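You operate a simulated robot arm through the tools that you are given. There is no shell and no other tool.

Carry out the task below with a simulated robot arm. There is one attempt and no reset: what you move stays moved.

TASK
Plug the gooseneck lamp in at the socket post and light it.
Fine: post switch off first; then plug, post switch on, lamp switch on. Where these are worked on the way, their far stop is far enough and under half their travel is too little: post switch.

The check looks at the end state, three seconds after you hand in, the way a careful person would. Anything else that was tipped, shoved, dropped, spilled or broken makes it a failure.

THE ROBOT
A 6-joint arm with a four-finger gripper, fixed in place. Base frame: the origin is at the foot of the arm, x ahead of it, y to its left, z up. Readings come in m, degrees, newtons and seconds.
Its first joint turns from -166.0 to 166.0 degrees. Payload 3.43 kg.
The tool frame sits at the grasp point between the pads (the TCP): z along the fingers, y along the line on which they close. The tips reach 0.03 m beyond it. The gripper opens to 0.12 m. The gripper's body begins 0.085 m behind the TCP.
Orientation is that of the tool frame in the base frame, as a unit quaternion [w, x, y, z]. With the fingers straight down and closing along the base's y, the tool's x points along the base's -x, its y along +y and its z along -z.

THE INTERFACE
- The arm moves only by the tool play_rows. Its argument "commands" is a list of rows, each a list of 6 numbers: the shift along the tool's x, y, z in m, then the turn, a rotation vector about the tool's x, y, z in degrees. In form: [[dx, dy, dz, wx, wy, wz], ...]. A call has 1 to 20 rows; each row shifts and turns the commanded pose from where the row before left it, along the tool's axes as they then stand. "fingers" is the gripper command, from -1 (fully open) to 1 (shut), values between in proportion, set as the call begins (left out, the last holds). A row lasts 0.2 s, in which the tool goes at most 0.05 m and 8.6 degrees; a call with a longer step from one row to the next is refused whole, and so is a gripper value outside its range. Where a pose cannot be reached the arm comes as near as it can. A force on the tool above 40 N (or 10 N above the force at the start of the call, whichever is more), or a blocked arm, ends the call early, and 0.2 s more pass. Each finger halts on what it meets, pressing with about 33 N; the grip force reading is that of the motor and also rises with nothing between the fingers. The clock runs only during rows and for 0.2 s after the last one: add rows that do not move to give the fingers time. It gives the time, the measured TCP pose, the force on the tool (base axes), the opening and the grip force at its end, in the units of the frame above (readings bear some noise), with the torque about the TCP (base axes, N m) and any sound that the robot's microphone picked up, and new pictures: "pictures" is both (left out), scene, wrist or none.
- Cameras (640 x 400 px; columns grow to the right, rows downward): "scene" is fixed at [0.0499, 0.6529, 1.6751]; the picture's right is [-0.32, -0.95, 0.00], its down [-0.81, 0.28, -0.51] and it looks along [0.48, -0.16, -0.86] (base axes); focal length 277 px, centre (320, 200). "wrist" rides on the gripper at [0.072, -0.017, -0.12] in the tool frame; the picture's right is [0.23, 0.97, 0.00], its down [-0.81, 0.19, -0.55] and it looks along [-0.54, 0.13, 0.83] (tool axes); focal length 275 px, centre (320, 200). There is no depth. A picture from a camera that has moved, and an enlarged one, comes with that camera's place and axes in the base frame and with its lens.
- zoom(camera, box): a new picture of the part [left, top, right, bottom] of that camera's present view, enlarged. No time passes.
- close_job(): hands the job in; it is judged then, once.

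Places have to be worked out from the pictures, the camera data and where the tool is seen. Open the gripper and draw the arm clear of the work before you hand the job in, unless the task says otherwise.

The tools are called by a JSON object that holds its "method" and its "body". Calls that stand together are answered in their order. play_rows: Moves the arm, as the interface text tells. Its arguments: {"type":"object","properties":{"commands":{"type":"array","items":{"type":"array","items":{"type":"number"}}},"fingers":{"type":"number"},"pictures":{"type":"string","enum":["both","scene","wrist","none"]}},"required":["commands"]} The other tools are called the same way: zoom (camera, box) takes an enlarged picture of a part of a camera's view; close_job () hands the job in.

At the start:

```text
clock: 0.0
eef_pos: [0.3964, 0.3535, 1.2506]
tool_rot: [-0.001, 0.0, 1.0, 0.001]
wrist_force: [-0.1, 0.1, -0.6]
wrist_torque: [0.03, -0.01, -0.02]
grip_width: 0.1201
grip_force: 0.1
```

scene: 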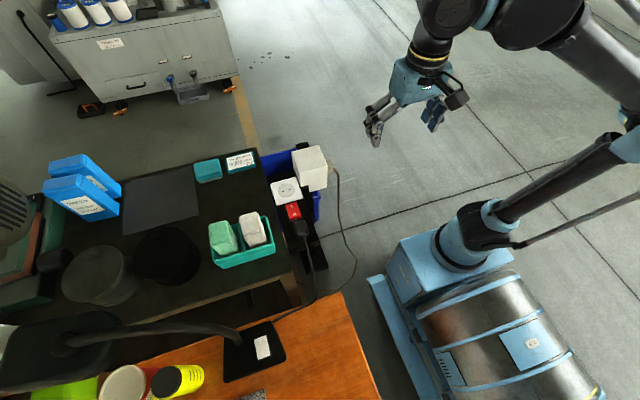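
wrist: 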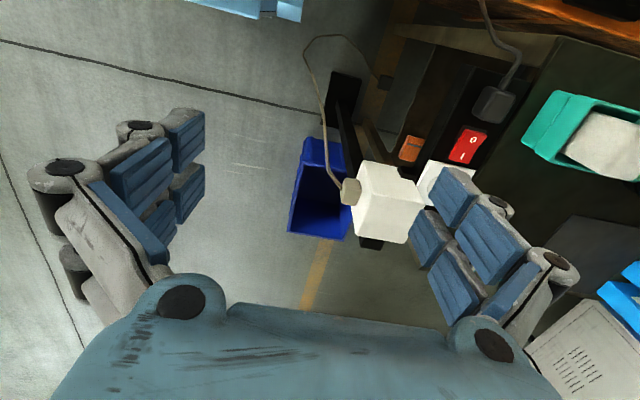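

I begin by looking more closely at the socket post, the plug and the lamp in both cameras before moving anything.

{"method": "zoom", "body": {"camera": "scene", "box": [240, 130, 400, 330]}}

{"method": "zoom", "body": {"camera": "wrist", "box": [280, 40, 540, 260]}}

{"method": "zoom", "body": {"camera": "scene", "box": [0, 260, 400, 400]}}

```text
2.00 times, centred on (320, 230) of scene
camera zoom: at [0.0499, 0.6529, 1.6751], right [-0.32, -0.95, 0.0], down [-0.81, 0.28, -0.51], along [0.48, -0.16, -0.86], focal length 555 px, centre (320, 140)
```

zoom: 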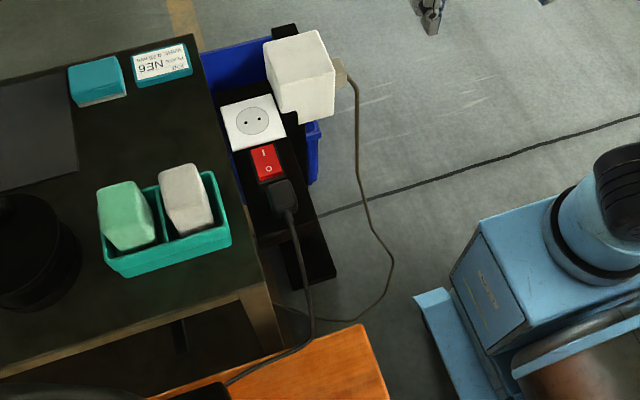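

```text
1.82 times, centred on (410, 150) of wrist
camera zoom: at [0.3235, 0.337, 1.3706], right [-0.23, 0.97, 0.0], down [0.81, 0.19, 0.55], along [0.54, 0.13, -0.83], focal length 500 px, centre (156, 291)
```

zoom: 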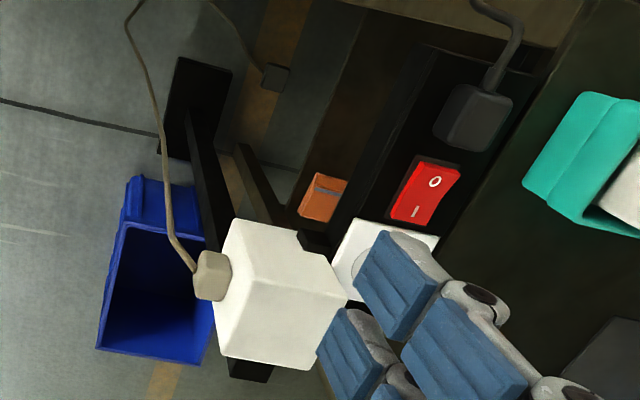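

```text
1.60 times, centred on (200, 330) of scene
camera zoom: at [0.0499, 0.6529, 1.6751], right [-0.32, -0.95, 0.0], down [-0.81, 0.28, -0.51], along [0.48, -0.16, -0.86], focal length 444 px, centre (512, -8)
```

zoom: 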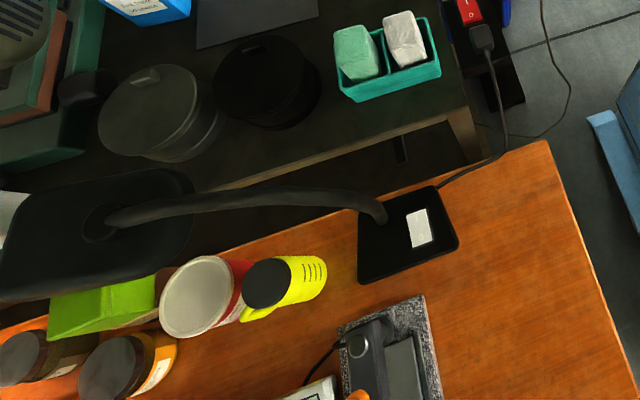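

The dark plug near the red rocker has a cord that seems to run to the lamp base. I zoom tighter on the socket, the switch, the plug and the white cube.

{"method": "zoom", "body": {"camera": "scene", "box": [265, 170, 325, 250]}}

{"method": "zoom", "body": {"camera": "wrist", "box": [420, 80, 530, 190]}}

{"method": "zoom", "body": {"camera": "scene", "box": [210, 310, 300, 400]}}

{"method": "zoom", "body": {"camera": "wrist", "box": [280, 20, 440, 150]}}

```text
5.00 times, centred on (295, 210) of scene
camera zoom: at [0.0499, 0.6529, 1.6751], right [-0.32, -0.95, 0.0], down [-0.81, 0.28, -0.51], along [0.48, -0.16, -0.86], focal length 1387 px, centre (445, 150)
```

zoom: 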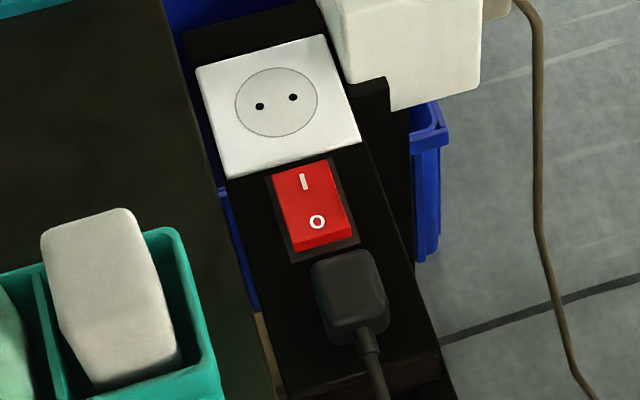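

```text
3.64 times, centred on (475, 135) of wrist
camera zoom: at [0.3235, 0.337, 1.3706], right [-0.23, 0.97, 0.0], down [0.81, 0.19, 0.55], along [0.54, 0.13, -0.83], focal length 1001 px, centre (-244, 436)
```

zoom: 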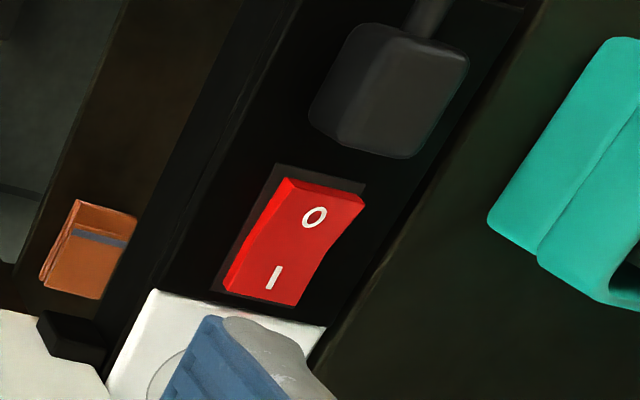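

```text
4.44 times, centred on (255, 355) of scene
camera zoom: at [0.0499, 0.6529, 1.6751], right [-0.32, -0.95, 0.0], down [-0.81, 0.28, -0.51], along [0.48, -0.16, -0.86], focal length 1233 px, centre (609, -489)
```

zoom: 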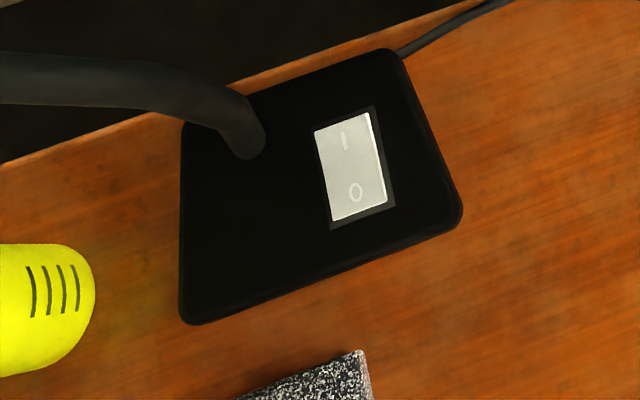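

```text
3.08 times, centred on (360, 85) of wrist
camera zoom: at [0.3235, 0.337, 1.3706], right [-0.23, 0.97, 0.0], down [0.81, 0.19, 0.55], along [0.54, 0.13, -0.83], focal length 847 px, centre (197, 554)
```

zoom: 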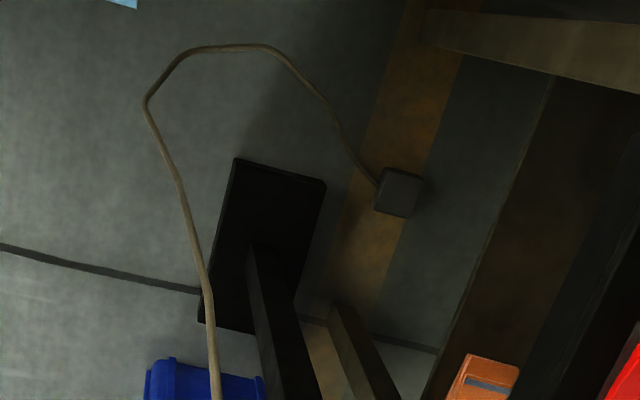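

Triangulating both views: the panel is horizontal with the red rocker at about (0.436, 0.605, 0.963), the parked plug at about (0.368, 0.603, 0.973) and the socket at about (0.518, 0.607, 0.955). The white cube sits near (0.56, 0.516). I move above the panel at a safe height for a closer look.

{"method": "play_rows", "body": {"commands": [[0.0083, 0.0382, 0.0217, 0, 0, 0], [0.0083, 0.0382, 0.0217, 0, 0, 0], [0.0083, 0.0382, 0.0217, 0, 0, 0], [0.0083, 0.0382, 0.0217, 0, 0, 0], [0.0083, 0.0382, 0.0217, 0, 0, 0], [0.0083, 0.0382, 0.0217, 0, 0, 0]]}}

```text
clock: 1.4
eef_pos: [0.3325, 0.5815, 1.1256]
tool_rot: [0.006, 0.0, 1.0, 0.002]
wrist_force: [0.3, -0.8, 1.4]
wrist_torque: [0.07, 0.02, -0.04]
grip_width: 0.1198
grip_force: 0.0
camera wrist: at [0.2584, 0.5655, 1.2448], right [-0.23, 0.97, 0.0], down [0.8, 0.19, 0.56], along [0.55, 0.13, -0.83], focal length 275 px, centre (320, 200)
```

scene: 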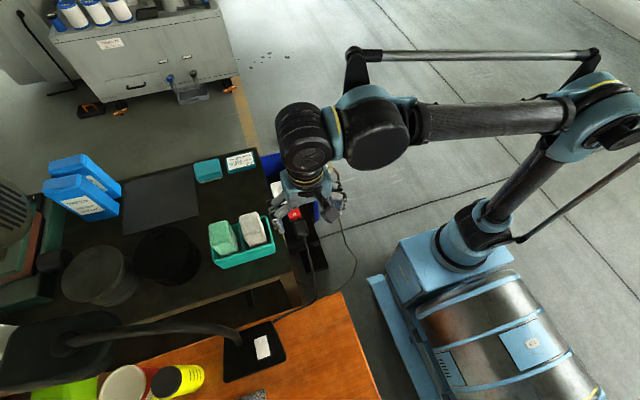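
wrist: 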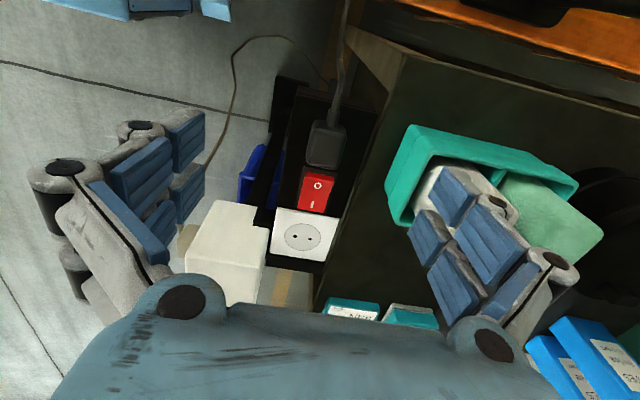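

The measured pose lags the command a little. I zoom on the panel from here for the switch state and the plug shape.

{"method": "zoom", "body": {"camera": "wrist", "box": [260, 100, 380, 200]}}

{"method": "zoom", "body": {"camera": "wrist", "box": [170, 160, 350, 310]}}

{"method": "play_rows", "body": {"commands": [[0, 0, 0, 0, 0, 0]], "pictures": "none"}}

```text
4.00 times, centred on (320, 150) of wrist
camera zoom: at [0.2584, 0.5655, 1.2448], right [-0.23, 0.97, 0.0], down [0.8, 0.19, 0.56], along [0.55, 0.13, -0.83], focal length 1101 px, centre (320, 400)
```

zoom: 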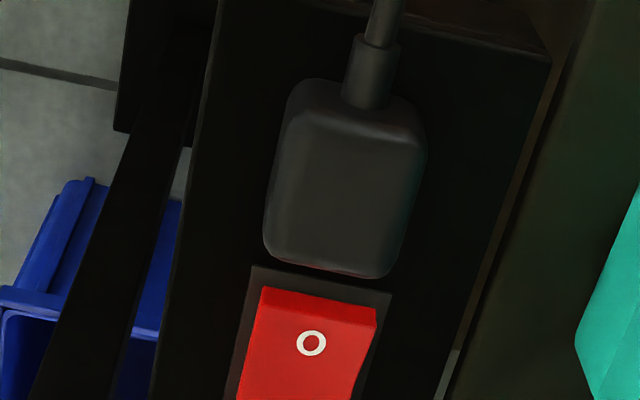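

```text
2.67 times, centred on (260, 235) of wrist
camera zoom: at [0.2584, 0.5655, 1.2448], right [-0.23, 0.97, 0.0], down [0.8, 0.19, 0.56], along [0.55, 0.13, -0.83], focal length 734 px, centre (480, 107)
```

zoom: 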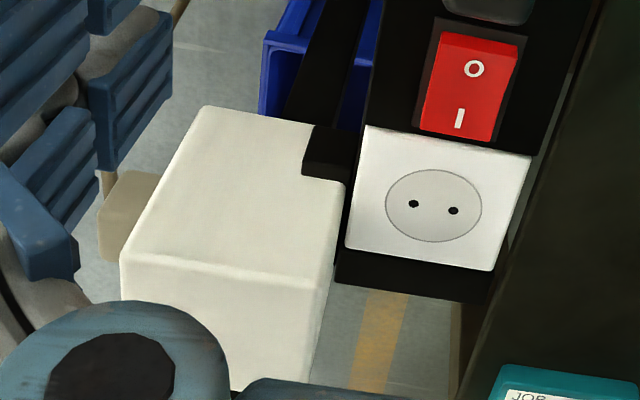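

```text
clock: 1.8
eef_pos: [0.3327, 0.5809, 1.1259]
tool_rot: [0.007, 0.001, 1.0, 0.002]
wrist_force: [-0.1, -0.5, 0.3]
wrist_torque: [0.01, 0.0, -0.01]
grip_width: 0.12
grip_force: 0.1
```

The O end of the rocker is raised, so the post switch is currently ON. The rocker spans roughly x 0.407–0.470 at y≈0.602. I close the fingers and move over the O side at safe height.

{"method": "play_rows", "body": {"commands": [[-0.0223, 0.0052, 0.0165, 0, 0, 0], [-0.0223, 0.0052, 0.0165, 0, 0, 0], [-0.0223, 0.0052, 0.0165, 0, 0, 0], [-0.0223, 0.0052, 0.0165, 0, 0, 0], [0, 0, 0, 0, 0, 0]], "fingers": 1}}

```text
clock: 3.0
eef_pos: [0.4238, 0.6056, 1.06]
tool_rot: [0.006, 0.0, 1.0, 0.002]
wrist_force: [-0.6, 0.5, -0.5]
wrist_torque: [-0.01, -0.01, 0.05]
grip_width: 0.0
grip_force: 32.9
camera wrist: at [0.3498, 0.5882, 1.1793], right [-0.23, 0.97, 0.0], down [0.8, 0.19, 0.56], along [0.55, 0.13, -0.83], focal length 275 px, centre (320, 200)
```

scene: 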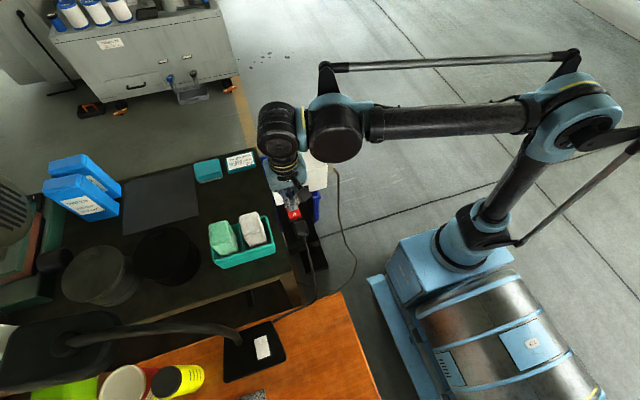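
wrist: 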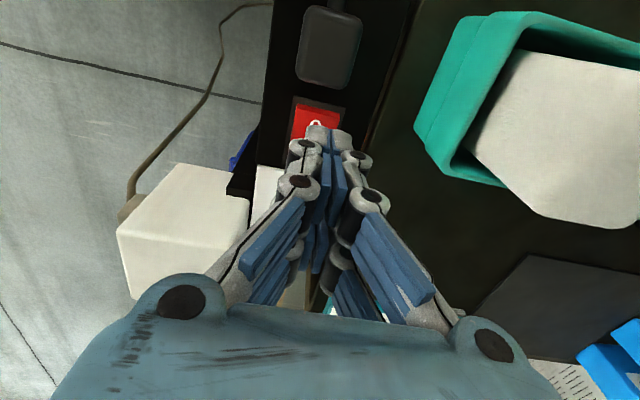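

I zoom in on the fingertip relative to the rocker before descending.

{"method": "zoom", "body": {"camera": "wrist", "box": [260, 0, 400, 180]}}

{"method": "zoom", "body": {"camera": "scene", "box": [260, 150, 340, 260]}}

```text
2.22 times, centred on (330, 90) of wrist
camera zoom: at [0.3498, 0.5882, 1.1793], right [-0.23, 0.97, 0.0], down [0.8, 0.19, 0.56], along [0.55, 0.13, -0.83], focal length 612 px, centre (298, 444)
```

zoom: 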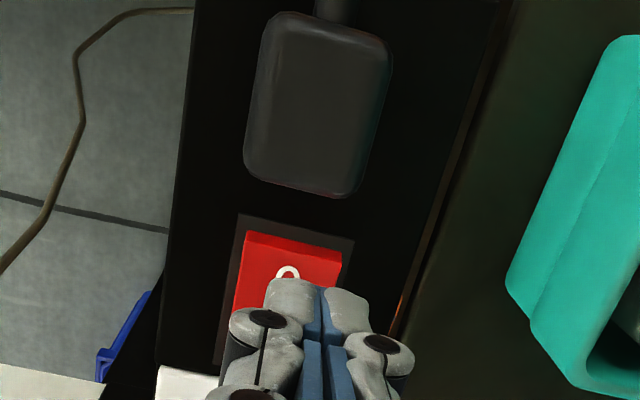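

```text
3.64 times, centred on (300, 205) of scene
camera zoom: at [0.0499, 0.6529, 1.6751], right [-0.32, -0.95, 0.0], down [-0.81, 0.28, -0.51], along [0.48, -0.16, -0.86], focal length 1009 px, centre (393, 182)
```

zoom: 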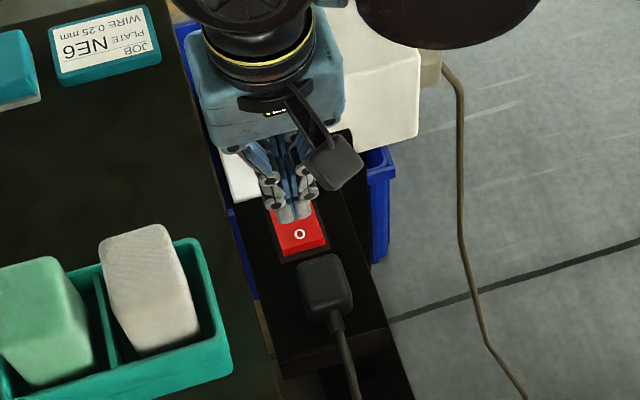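

The closed fingertips look broad along x (about ±0.02 m), which would crowd the plug. I turn the tool 90° about its axis so that the narrow side lies along the rocker's length.

{"method": "play_rows", "body": {"commands": [[0, 0, 0, 0, 0, 8.182], [0, 0, 0, 0, 0, 8.182], [0, 0, 0, 0, 0, 8.182], [0, 0, 0, 0, 0, 8.182], [0, 0, 0, 0, 0, 8.182], [0, 0, 0, 0, 0, 8.182], [0, 0, 0, 0, 0, 8.182], [0, 0, 0, 0, 0, 8.182], [0, 0, 0, 0, 0, 8.182], [0, 0, 0, 0, 0, 8.182], [0, 0, 0, 0, 0, 8.182], [0, 0, 0, 0, 0, 0]]}}

```text
clock: 5.6
eef_pos: [0.4231, 0.6045, 1.0609]
tool_rot: [0.004, 0.708, 0.706, 0.006]
wrist_force: [-0.2, 0.2, 1.0]
wrist_torque: [-0.01, -0.04, 0.01]
grip_width: 0.0002
grip_force: 33.1
camera wrist: at [0.4039, 0.6758, 1.1806], right [0.97, 0.23, 0.01], down [0.18, -0.81, 0.55], along [0.14, -0.54, -0.83], focal length 275 px, centre (320, 200)
```

scene: 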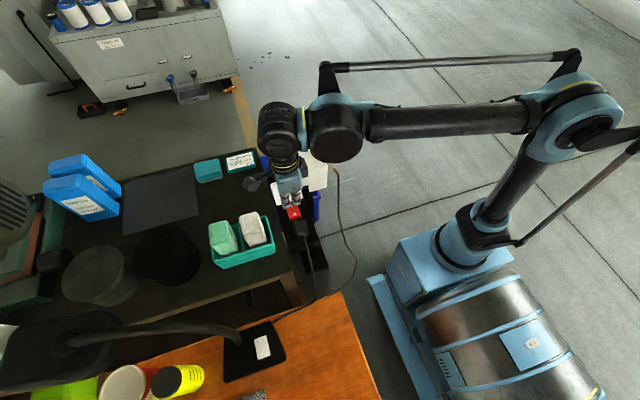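
wrist: 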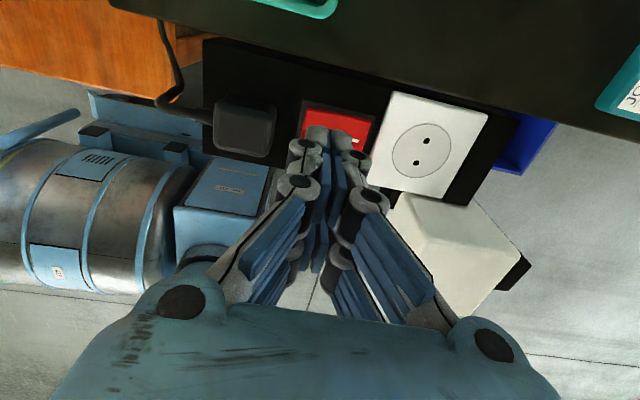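

Good; the pose holds. I zoom in from this side for the fingertip and rocker.

{"method": "zoom", "body": {"camera": "wrist", "box": [190, 60, 510, 260]}}

{"method": "zoom", "body": {"camera": "wrist", "box": [190, 80, 390, 200]}}

{"method": "zoom", "body": {"camera": "scene", "box": [265, 160, 335, 250]}}

```text
2.00 times, centred on (350, 160) of wrist
camera zoom: at [0.4039, 0.6758, 1.1806], right [0.97, 0.23, 0.01], down [0.18, -0.81, 0.55], along [0.14, -0.54, -0.83], focal length 551 px, centre (260, 280)
```

zoom: 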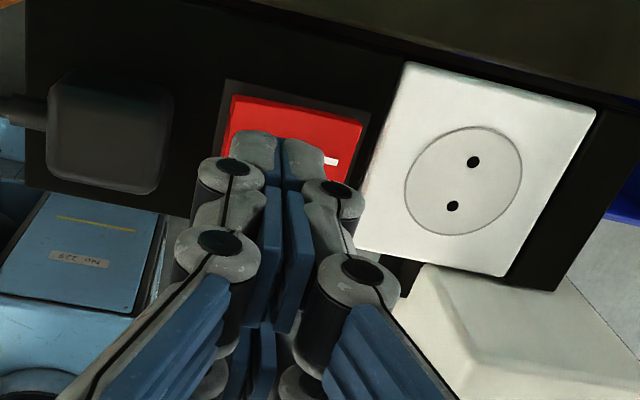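

```text
3.20 times, centred on (290, 140) of wrist
camera zoom: at [0.4039, 0.6758, 1.1806], right [0.97, 0.23, 0.01], down [0.18, -0.81, 0.55], along [0.14, -0.54, -0.83], focal length 881 px, centre (416, 392)
```

zoom: 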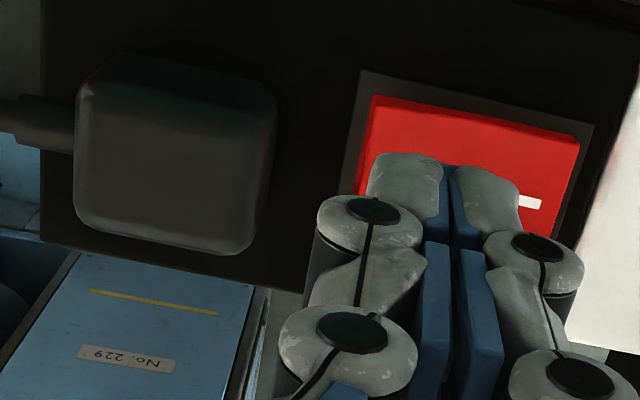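

```text
4.44 times, centred on (300, 205) of scene
camera zoom: at [0.0499, 0.6529, 1.6751], right [-0.32, -0.95, 0.0], down [-0.81, 0.28, -0.51], along [0.48, -0.16, -0.86], focal length 1233 px, centre (409, 178)
```

zoom: 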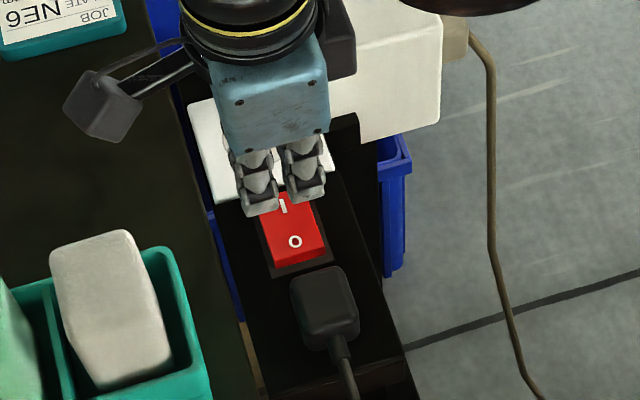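

The rocker's O edge is near x≈0.409 and its centre near (0.438, 0.599); the plug's end is near x≈0.39. I shift to x≈0.418, y≈0.600 and lower to just above the rocker.

{"method": "play_rows", "body": {"commands": [[-0.0045, -0.005, 0.0, 0, 0, 0], [0, 0, 0.02, 0, 0, 0], [0, 0, 0.02, 0, 0, 0], [0, 0, 0.0, 0, 0, 0]]}}

```text
clock: 6.6
eef_pos: [0.418, 0.6001, 1.02]
tool_rot: [0.002, 0.707, 0.707, 0.006]
wrist_force: [0.2, -0.1, 0.1]
wrist_torque: [0.02, -0.01, -0.01]
grip_width: 0.0
grip_force: 32.9
camera wrist: at [0.3994, 0.6719, 1.1397], right [0.97, 0.23, 0.01], down [0.18, -0.81, 0.55], along [0.14, -0.54, -0.83], focal length 275 px, centre (320, 200)
```

scene: 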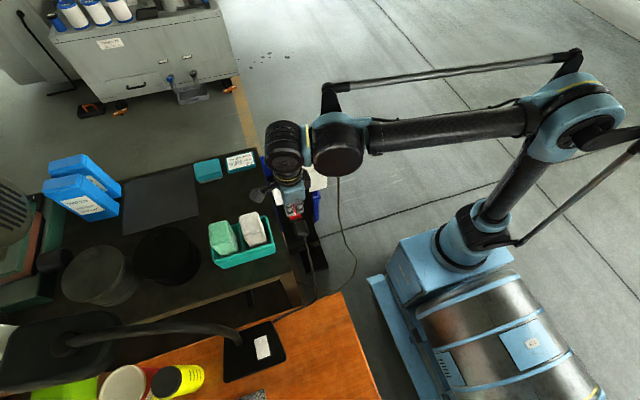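
wrist: 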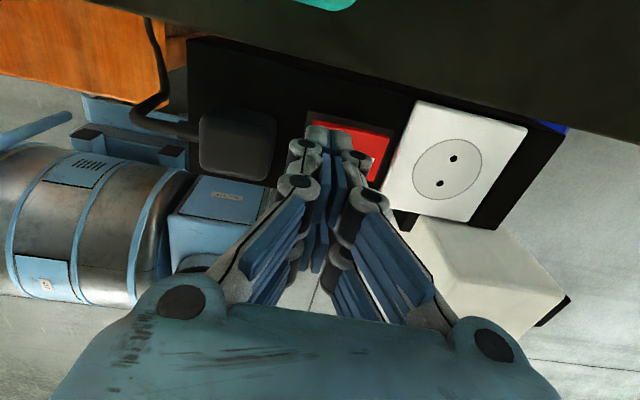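

The tip is positioned above the O side. I descend slowly, watching the force for contact.

{"method": "play_rows", "body": {"commands": [[0, 0, 0.005, 0, 0, 0], [0, 0, 0.005, 0, 0, 0], [0, 0, 0.005, 0, 0, 0], [0, 0, 0.004, 0, 0, 0], [0, 0, 0.0, 0, 0, 0]], "pictures": "wrist"}}

{"method": "zoom", "body": {"camera": "wrist", "box": [190, 80, 390, 200]}}

```text
clock: 7.8
eef_pos: [0.418, 0.5998, 1.0003]
tool_rot: [0.004, 0.707, 0.707, 0.006]
wrist_force: [-2.2, 0.2, 1.0]
wrist_torque: [0.0, 0.1, 0.0]
grip_width: 0.0
grip_force: 32.9
camera wrist: at [0.3991, 0.671, 1.1207], right [0.97, 0.23, 0.01], down [0.18, -0.81, 0.55], along [0.14, -0.54, -0.83], focal length 275 px, centre (320, 200)
```

wrist: 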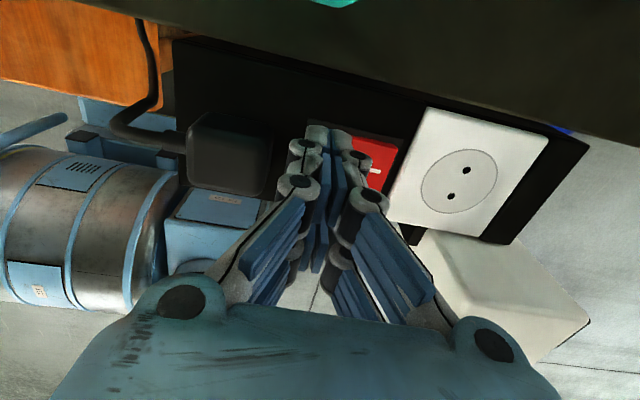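

```text
3.20 times, centred on (290, 140) of wrist
camera zoom: at [0.3991, 0.671, 1.1207], right [0.97, 0.23, 0.01], down [0.18, -0.81, 0.55], along [0.14, -0.54, -0.83], focal length 881 px, centre (416, 392)
```

zoom: 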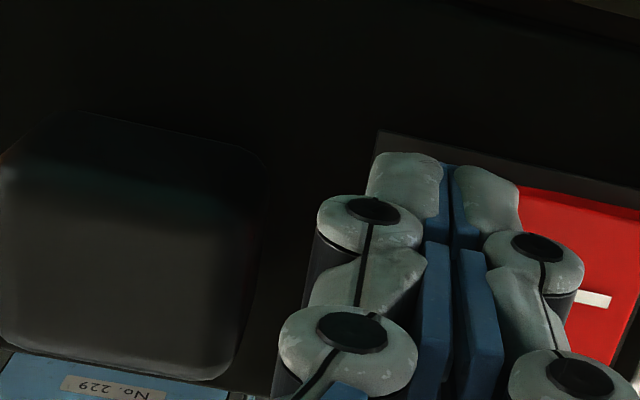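

There is a faint contact (about -2 N in x). I continue pressing down in small steps.

{"method": "play_rows", "body": {"commands": [[0, 0, 0.003, 0, 0, 0], [0, 0, 0.003, 0, 0, 0], [0, 0, 0.002, 0, 0, 0], [0, 0, 0.0, 0, 0, 0]], "pictures": "wrist"}}

{"method": "zoom", "body": {"camera": "wrist", "box": [250, 80, 450, 200]}}

```text
clock: 8.6
eef_pos: [0.408, 0.6008, 1.0008]
tool_rot: [0.008, 0.707, 0.707, 0.01]
wrist_force: [2.8, 0.6, -0.4]
wrist_torque: [-0.08, 0.21, 0.01]
grip_width: 0.0
grip_force: 33.1
heard: click
stopped in row 3: the force on the tool passed its limit at 46 N (the readings are from after the stop); the commanded pose is now the measured one
camera wrist: at [0.3864, 0.6717, 1.1199], right [0.97, 0.23, 0.03], down [0.18, -0.81, 0.55], along [0.15, -0.53, -0.83], focal length 275 px, centre (320, 200)
```

wrist: 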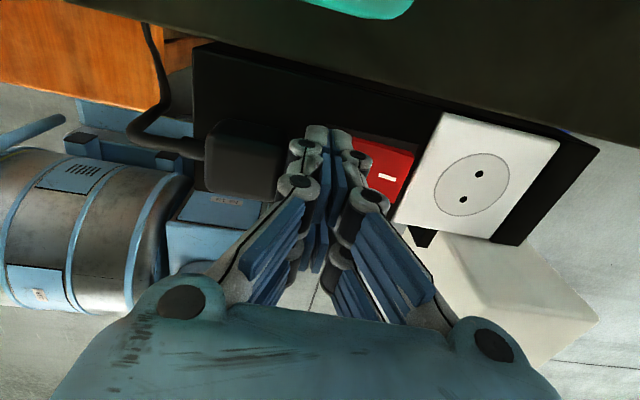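

```text
3.20 times, centred on (350, 140) of wrist
camera zoom: at [0.3864, 0.6717, 1.1199], right [0.97, 0.23, 0.03], down [0.18, -0.81, 0.55], along [0.15, -0.53, -0.83], focal length 881 px, centre (224, 392)
```

zoom: 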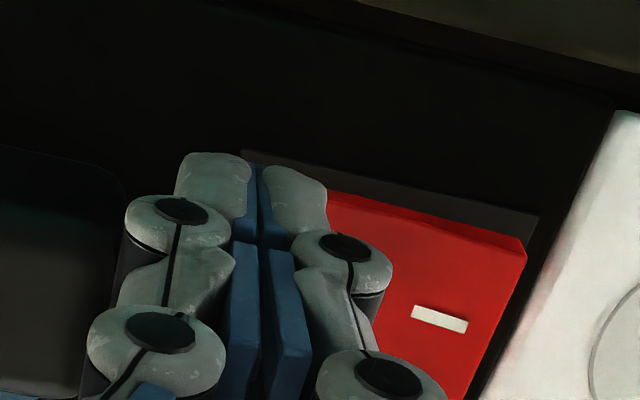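

A click was heard and the I end now appears raised, so the rocker tipped to O. The tip slid slightly toward the plug, so I lift straight up and inspect.

{"method": "play_rows", "body": {"commands": [[0, 0.002, -0.01, 0, 0, 0], [0, 0, -0.03, 0, 0, 0], [0, 0, -0.04, 0, 0, 0], [0, 0, -0.03, 0, 0, 0], [0, 0, 0, 0, 0, 0]]}}

{"method": "zoom", "body": {"camera": "wrist", "box": [170, 60, 450, 235]}}

{"method": "zoom", "body": {"camera": "scene", "box": [265, 160, 335, 250]}}

```text
clock: 9.8
eef_pos: [0.4067, 0.5989, 1.1096]
tool_rot: [0.008, 0.707, 0.707, 0.01]
wrist_force: [-0.4, 1.0, 0.4]
wrist_torque: [0.01, 0.01, -0.01]
grip_width: 0.0
grip_force: 32.8
camera wrist: at [0.3859, 0.6705, 1.23], right [0.97, 0.23, 0.03], down [0.18, -0.81, 0.55], along [0.15, -0.53, -0.83], focal length 275 px, centre (320, 200)
```

scene: 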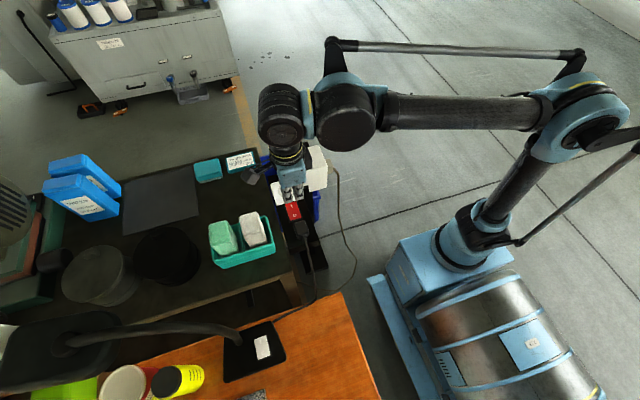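
wrist: 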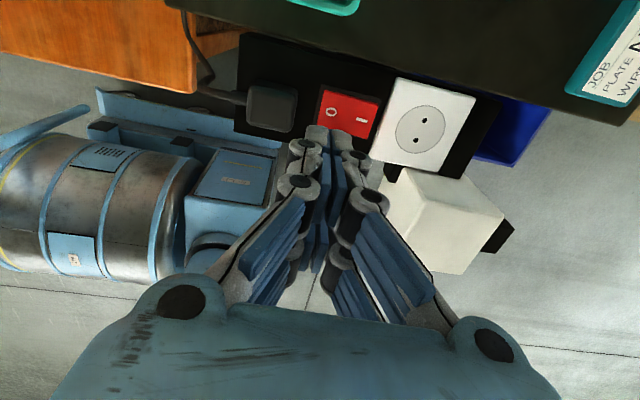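

```text
2.29 times, centred on (310, 148) of wrist
camera zoom: at [0.3859, 0.6705, 1.23], right [0.97, 0.23, 0.03], down [0.18, -0.81, 0.55], along [0.15, -0.53, -0.83], focal length 629 px, centre (343, 320)
```

zoom: 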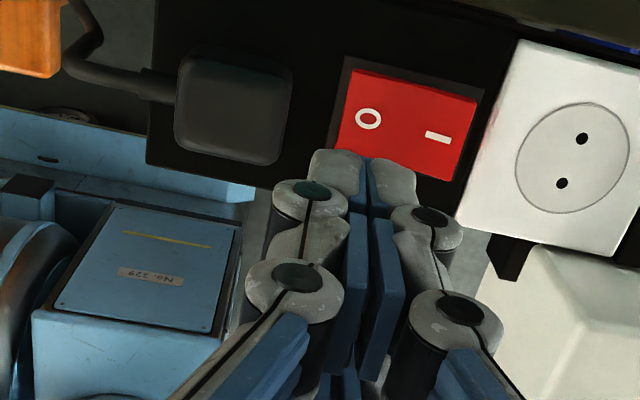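

```text
4.44 times, centred on (300, 205) of scene
camera zoom: at [0.0499, 0.6529, 1.6751], right [-0.32, -0.95, 0.0], down [-0.81, 0.28, -0.51], along [0.48, -0.16, -0.86], focal length 1233 px, centre (409, 178)
```

zoom: 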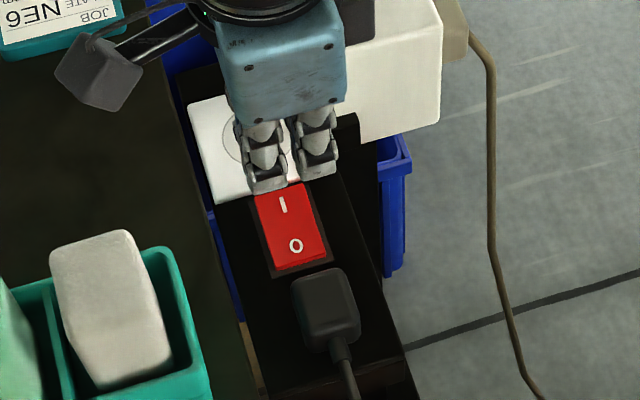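

The post switch is now off (O side down) and the plug didn't move. I straighten the small tilt, turn the tool back so that it closes along y, and place the wrist camera directly above the plug to measure it.

{"method": "play_rows", "body": {"commands": [[0, 0, 0, 1.46, -0.16, 0], [0, 0, 0, 0, 0, -8.182], [0, 0, 0, 0, 0, -8.182], [0, 0, 0, 0, 0, -8.182], [0, 0, 0, 0, 0, -8.182], [0, 0, 0, 0, 0, -8.182], [0, 0, 0, 0, 0, -8.182], [0, 0, 0, 0, 0, -8.182], [0, 0, 0, 0, 0, -8.182], [0, 0, 0, 0, 0, -8.182], [0, 0, 0, 0, 0, -8.182], [0, 0, 0, 0, 0, -8.182], [-0.034, 0.018, 0, 0, 0, 0], [0, 0, 0, 0, 0, 0]]}}

{"method": "zoom", "body": {"camera": "wrist", "box": [260, 0, 380, 75]}}

```text
clock: 12.8
eef_pos: [0.4397, 0.6199, 1.1105]
tool_rot: [0.0, 0.0, 1.0, 0.001]
wrist_force: [-0.8, -0.1, 0.2]
wrist_torque: [0.01, 0.04, 0.0]
grip_width: 0.0001
grip_force: 33.2
camera wrist: at [0.3676, 0.6023, 1.2306], right [-0.23, 0.97, 0.0], down [0.81, 0.19, 0.55], along [0.54, 0.13, -0.83], focal length 275 px, centre (320, 200)
```

scene: 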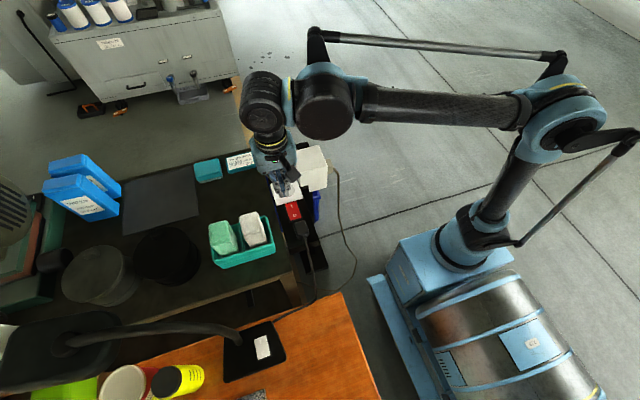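
wrist: 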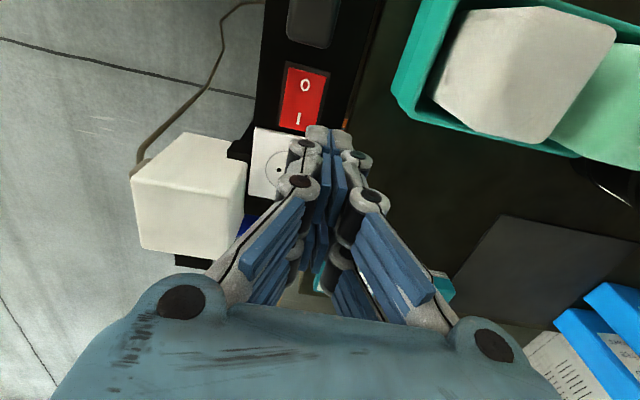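

```text
5.33 times, centred on (320, 38) of wrist
camera zoom: at [0.3676, 0.6023, 1.2306], right [-0.23, 0.97, 0.0], down [0.81, 0.19, 0.55], along [0.54, 0.13, -0.83], focal length 1468 px, centre (320, 1067)
```

zoom: 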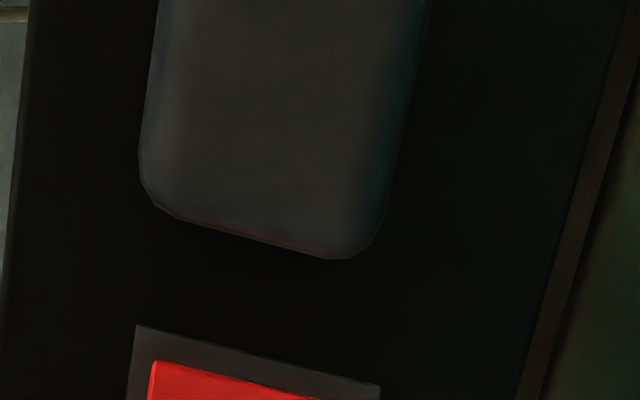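

The tilt is gone now. I back up about 34 mm in −x so that the whole plug and the cord exit come into view.

{"method": "play_rows", "body": {"commands": [[0.034, -0.002, 0, 0, 0, 0], [0, 0, 0, 0, 0, 0]], "pictures": "wrist"}}

{"method": "zoom", "body": {"camera": "wrist", "box": [260, 10, 380, 85]}}

{"method": "zoom", "body": {"camera": "wrist", "box": [240, 100, 360, 175]}}

```text
clock: 13.4
eef_pos: [0.4055, 0.6169, 1.1104]
tool_rot: [-0.001, 0.001, 1.0, 0.001]
wrist_force: [0.6, 0.0, 0.1]
wrist_torque: [0.0, 0.01, 0.01]
grip_width: 0.0001
grip_force: 32.9
camera wrist: at [0.3335, 0.6001, 1.2305], right [-0.23, 0.97, 0.0], down [0.81, 0.19, 0.55], along [0.54, 0.13, -0.83], focal length 275 px, centre (320, 200)
```

wrist: 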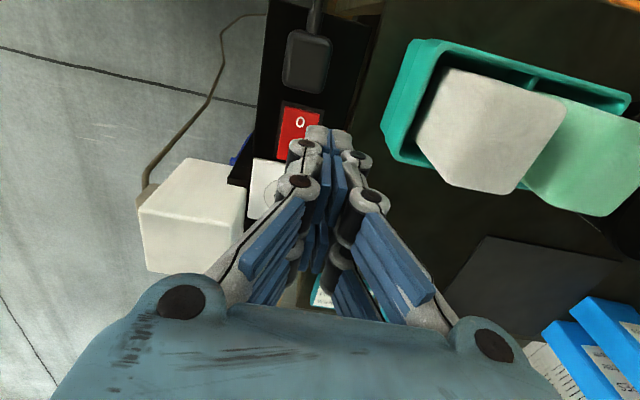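

```text
5.33 times, centred on (320, 48) of wrist
camera zoom: at [0.3335, 0.6001, 1.2305], right [-0.23, 0.97, 0.0], down [0.81, 0.19, 0.55], along [0.54, 0.13, -0.83], focal length 1468 px, centre (320, 1013)
```

zoom: 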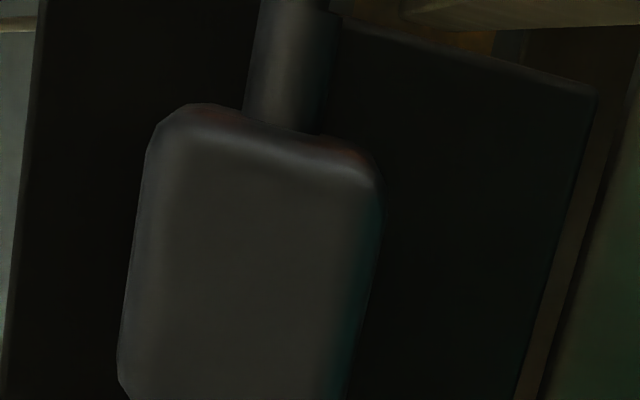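

```text
5.33 times, centred on (300, 138) of wrist
camera zoom: at [0.3335, 0.6001, 1.2305], right [-0.23, 0.97, 0.0], down [0.81, 0.19, 0.55], along [0.54, 0.13, -0.83], focal length 1468 px, centre (427, 533)
```

zoom: 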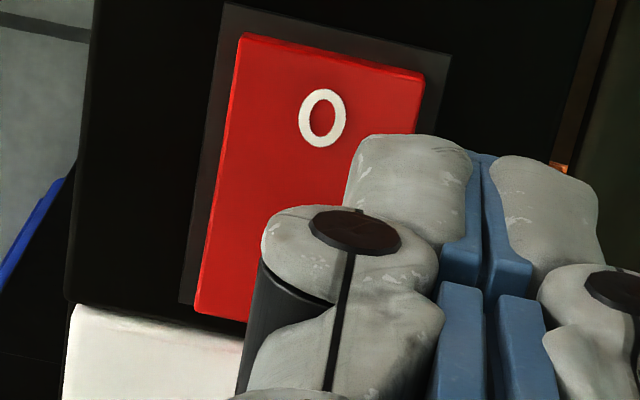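

I zoom again to frame the complete plug body.

{"method": "zoom", "body": {"camera": "wrist", "box": [246, 20, 374, 100]}}

```text
5.00 times, centred on (310, 60) of wrist
camera zoom: at [0.3335, 0.6001, 1.2305], right [-0.23, 0.97, 0.0], down [0.81, 0.19, 0.55], along [0.54, 0.13, -0.83], focal length 1376 px, centre (370, 900)
```

zoom: 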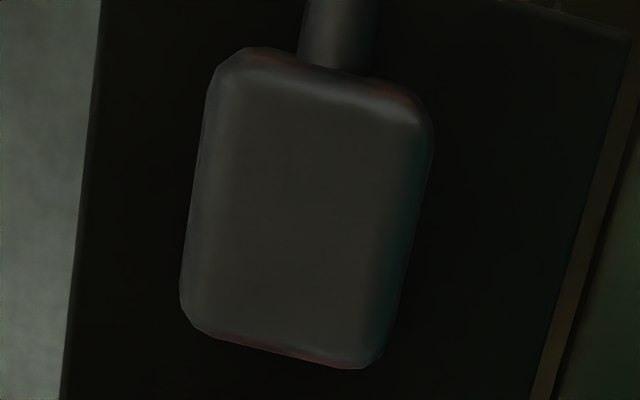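

The plug body centre is about (0.367, 0.596), 37 mm wide in y, 43 mm long in x, with almost no yaw. Now I put the camera in the same relative place over the socket to measure the hole positions in the same way.

{"method": "play_rows", "body": {"commands": [[-0.0385, 0, 0, 0, 0, 0], [-0.0385, 0, 0, 0, 0, 0], [-0.0385, 0, 0, 0, 0, 0], [-0.0385, 0, 0, 0, 0, 0], [0, 0, 0, 0, 0, 0]], "pictures": "wrist"}}

{"method": "zoom", "body": {"camera": "wrist", "box": [246, 20, 374, 100]}}

```text
clock: 14.6
eef_pos: [0.5578, 0.6183, 1.1117]
tool_rot: [0.0, 0.0, 1.0, 0.0]
wrist_force: [-0.1, 0.2, -0.2]
wrist_torque: [0.01, -0.01, 0.03]
grip_width: 0.0003
grip_force: 32.8
camera wrist: at [0.4867, 0.6013, 1.2318], right [-0.23, 0.97, 0.0], down [0.81, 0.19, 0.55], along [0.54, 0.13, -0.83], focal length 275 px, centre (320, 200)
```

wrist: 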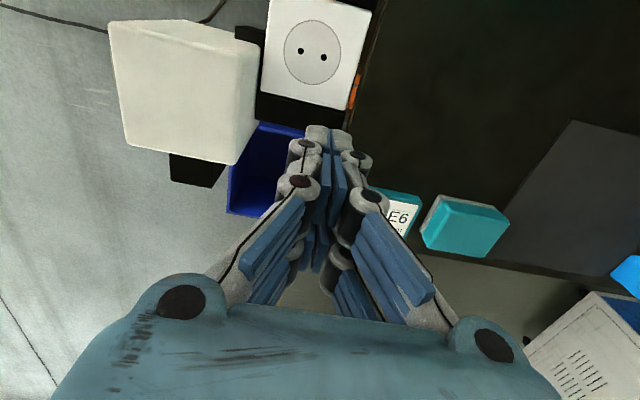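

```text
5.00 times, centred on (310, 60) of wrist
camera zoom: at [0.4867, 0.6013, 1.2318], right [-0.23, 0.97, 0.0], down [0.81, 0.19, 0.55], along [0.54, 0.13, -0.83], focal length 1376 px, centre (370, 900)
```

zoom: 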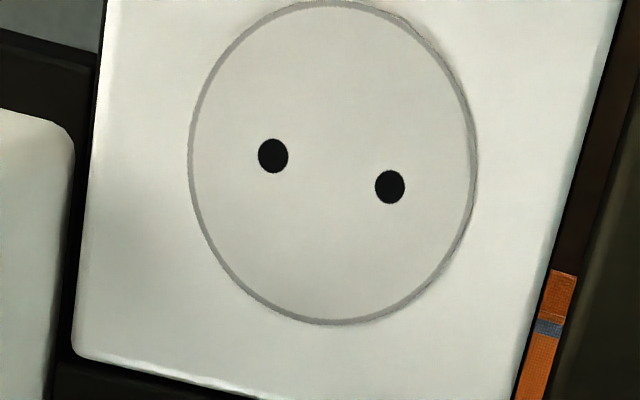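

The holes lie along y with their centre at about (0.514, 0.601), plate face z≈0.967, and panel top about 0.962. I now go above the plug at (0.365, 0.5965) and open the fingers part way.

{"method": "play_rows", "body": {"commands": [[0.0386, -0.0044, 0, 0, 0, 0], [0.0386, -0.0044, 0, 0, 0, 0], [0.0386, -0.0044, 0, 0, 0, 0], [0.0386, -0.0044, 0, 0, 0, 0], [0.0386, -0.0044, 0, 0, 0, 0], [0, 0, 0, 0, 0, 0]], "fingers": 0}}

{"method": "zoom", "body": {"camera": "wrist", "box": [220, 40, 420, 240]}}

{"method": "zoom", "body": {"camera": "scene", "box": [265, 160, 335, 250]}}

```text
clock: 16.0
eef_pos: [0.3663, 0.5941, 1.1094]
tool_rot: [0.001, -0.001, 1.0, 0.001]
wrist_force: [0.1, 0.2, 0.2]
wrist_torque: [0.03, 0.03, 0.02]
grip_width: 0.0599
grip_force: 0.0
camera wrist: at [0.2947, 0.5783, 1.2289], right [-0.23, 0.97, 0.0], down [0.81, 0.19, 0.55], along [0.54, 0.13, -0.83], focal length 275 px, centre (320, 200)
```

scene: 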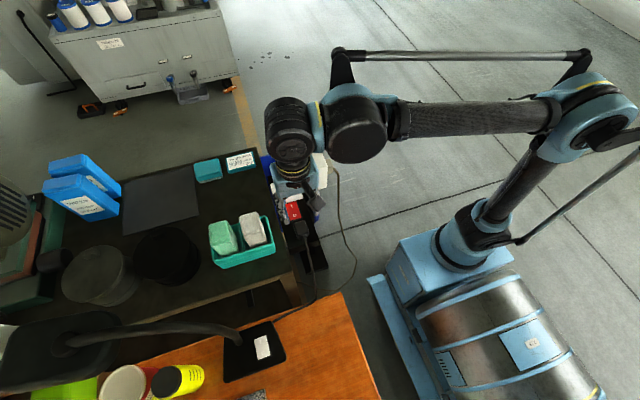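
wrist: 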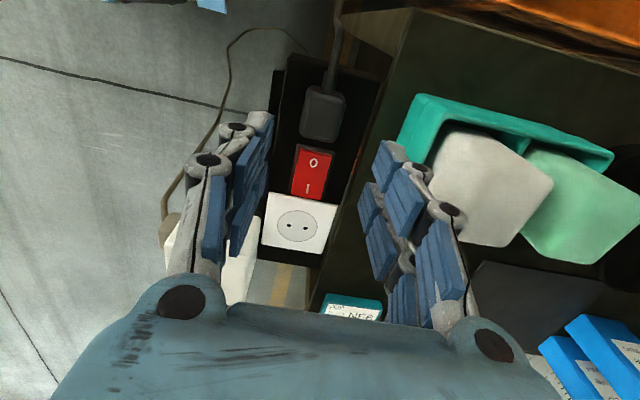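

```text
2.00 times, centred on (320, 140) of wrist
camera zoom: at [0.2947, 0.5783, 1.2289], right [-0.23, 0.97, 0.0], down [0.81, 0.19, 0.55], along [0.54, 0.13, -0.83], focal length 551 px, centre (320, 320)
```

zoom: 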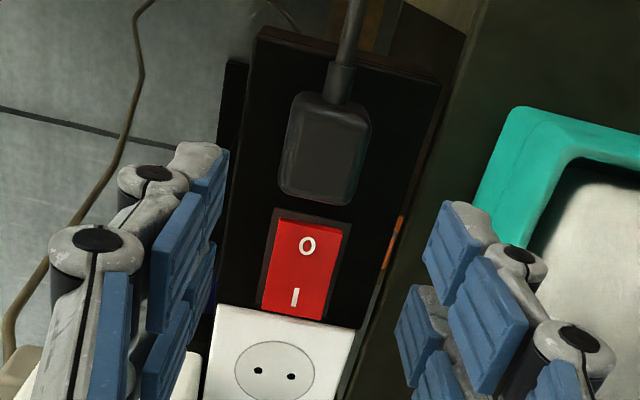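

```text
4.44 times, centred on (300, 205) of scene
camera zoom: at [0.0499, 0.6529, 1.6751], right [-0.32, -0.95, 0.0], down [-0.81, 0.28, -0.51], along [0.48, -0.16, -0.86], focal length 1233 px, centre (409, 178)
```

zoom: 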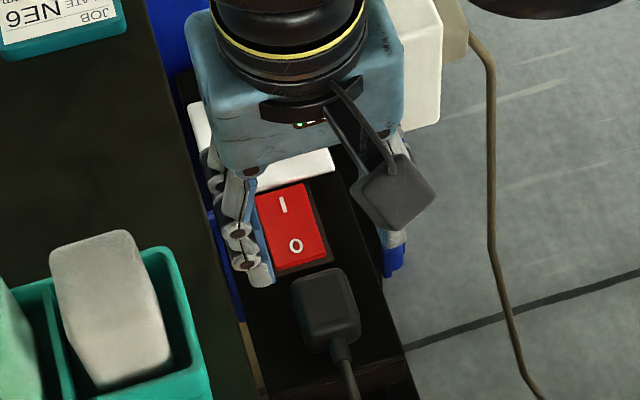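

Fingers are open to 60 mm. I nudge +2.5 mm in y and descend to where the tips are level with the plug top, then check the clearance on both sides.

{"method": "play_rows", "body": {"commands": [[0, 0.0025, 0.02, 0, 0, 0], [0, 0, 0.02, 0, 0, 0], [0, 0, 0.02, 0, 0, 0], [0, 0, 0.015, 0, 0, 0], [0, 0, 0, 0, 0, 0]]}}

{"method": "zoom", "body": {"camera": "wrist", "box": [220, 40, 420, 240]}}

{"method": "zoom", "body": {"camera": "scene", "box": [265, 160, 335, 250]}}

```text
clock: 17.2
eef_pos: [0.3676, 0.5975, 1.0352]
tool_rot: [0.001, 0.0, 1.0, 0.001]
wrist_force: [0.3, -0.3, 0.0]
wrist_torque: [0.0, 0.0, 0.01]
grip_width: 0.0598
grip_force: 0.0
camera wrist: at [0.2955, 0.5801, 1.1547], right [-0.23, 0.97, 0.0], down [0.81, 0.19, 0.55], along [0.54, 0.13, -0.83], focal length 275 px, centre (320, 200)
```

scene: 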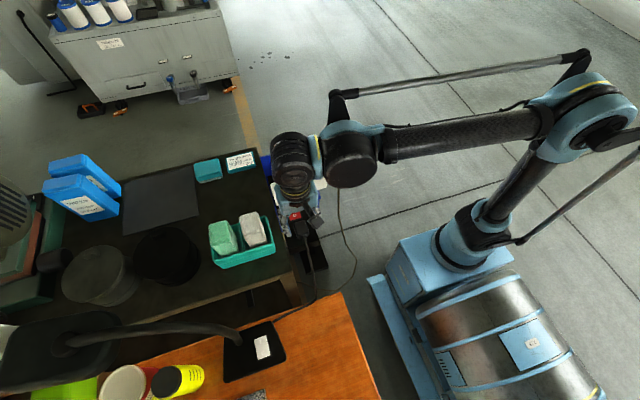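
wrist: 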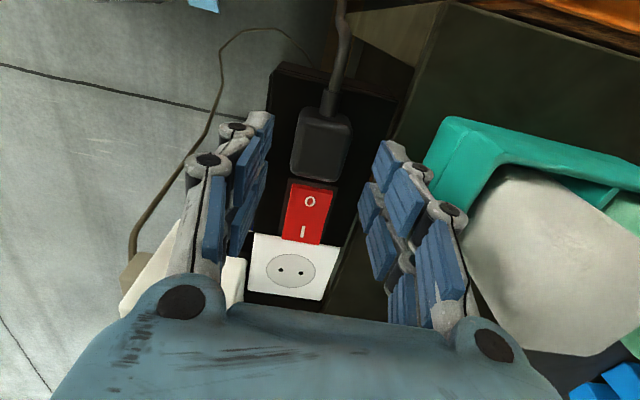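

```text
2.00 times, centred on (320, 140) of wrist
camera zoom: at [0.2955, 0.5801, 1.1547], right [-0.23, 0.97, 0.0], down [0.81, 0.19, 0.55], along [0.54, 0.13, -0.83], focal length 551 px, centre (320, 320)
```

zoom: 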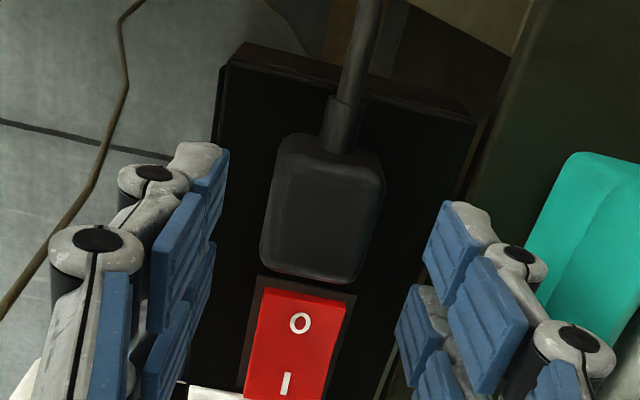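

```text
4.44 times, centred on (300, 205) of scene
camera zoom: at [0.0499, 0.6529, 1.6751], right [-0.32, -0.95, 0.0], down [-0.81, 0.28, -0.51], along [0.48, -0.16, -0.86], focal length 1233 px, centre (409, 178)
```

zoom: 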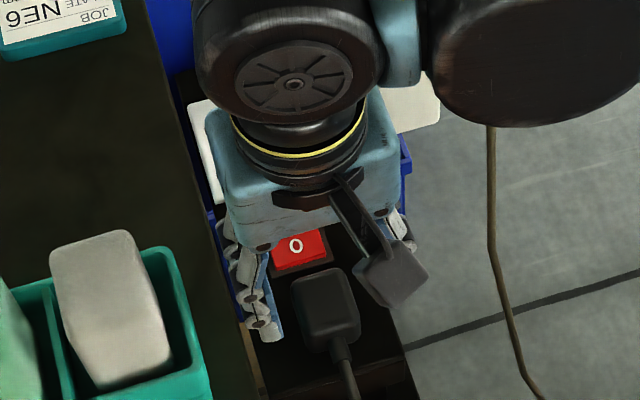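

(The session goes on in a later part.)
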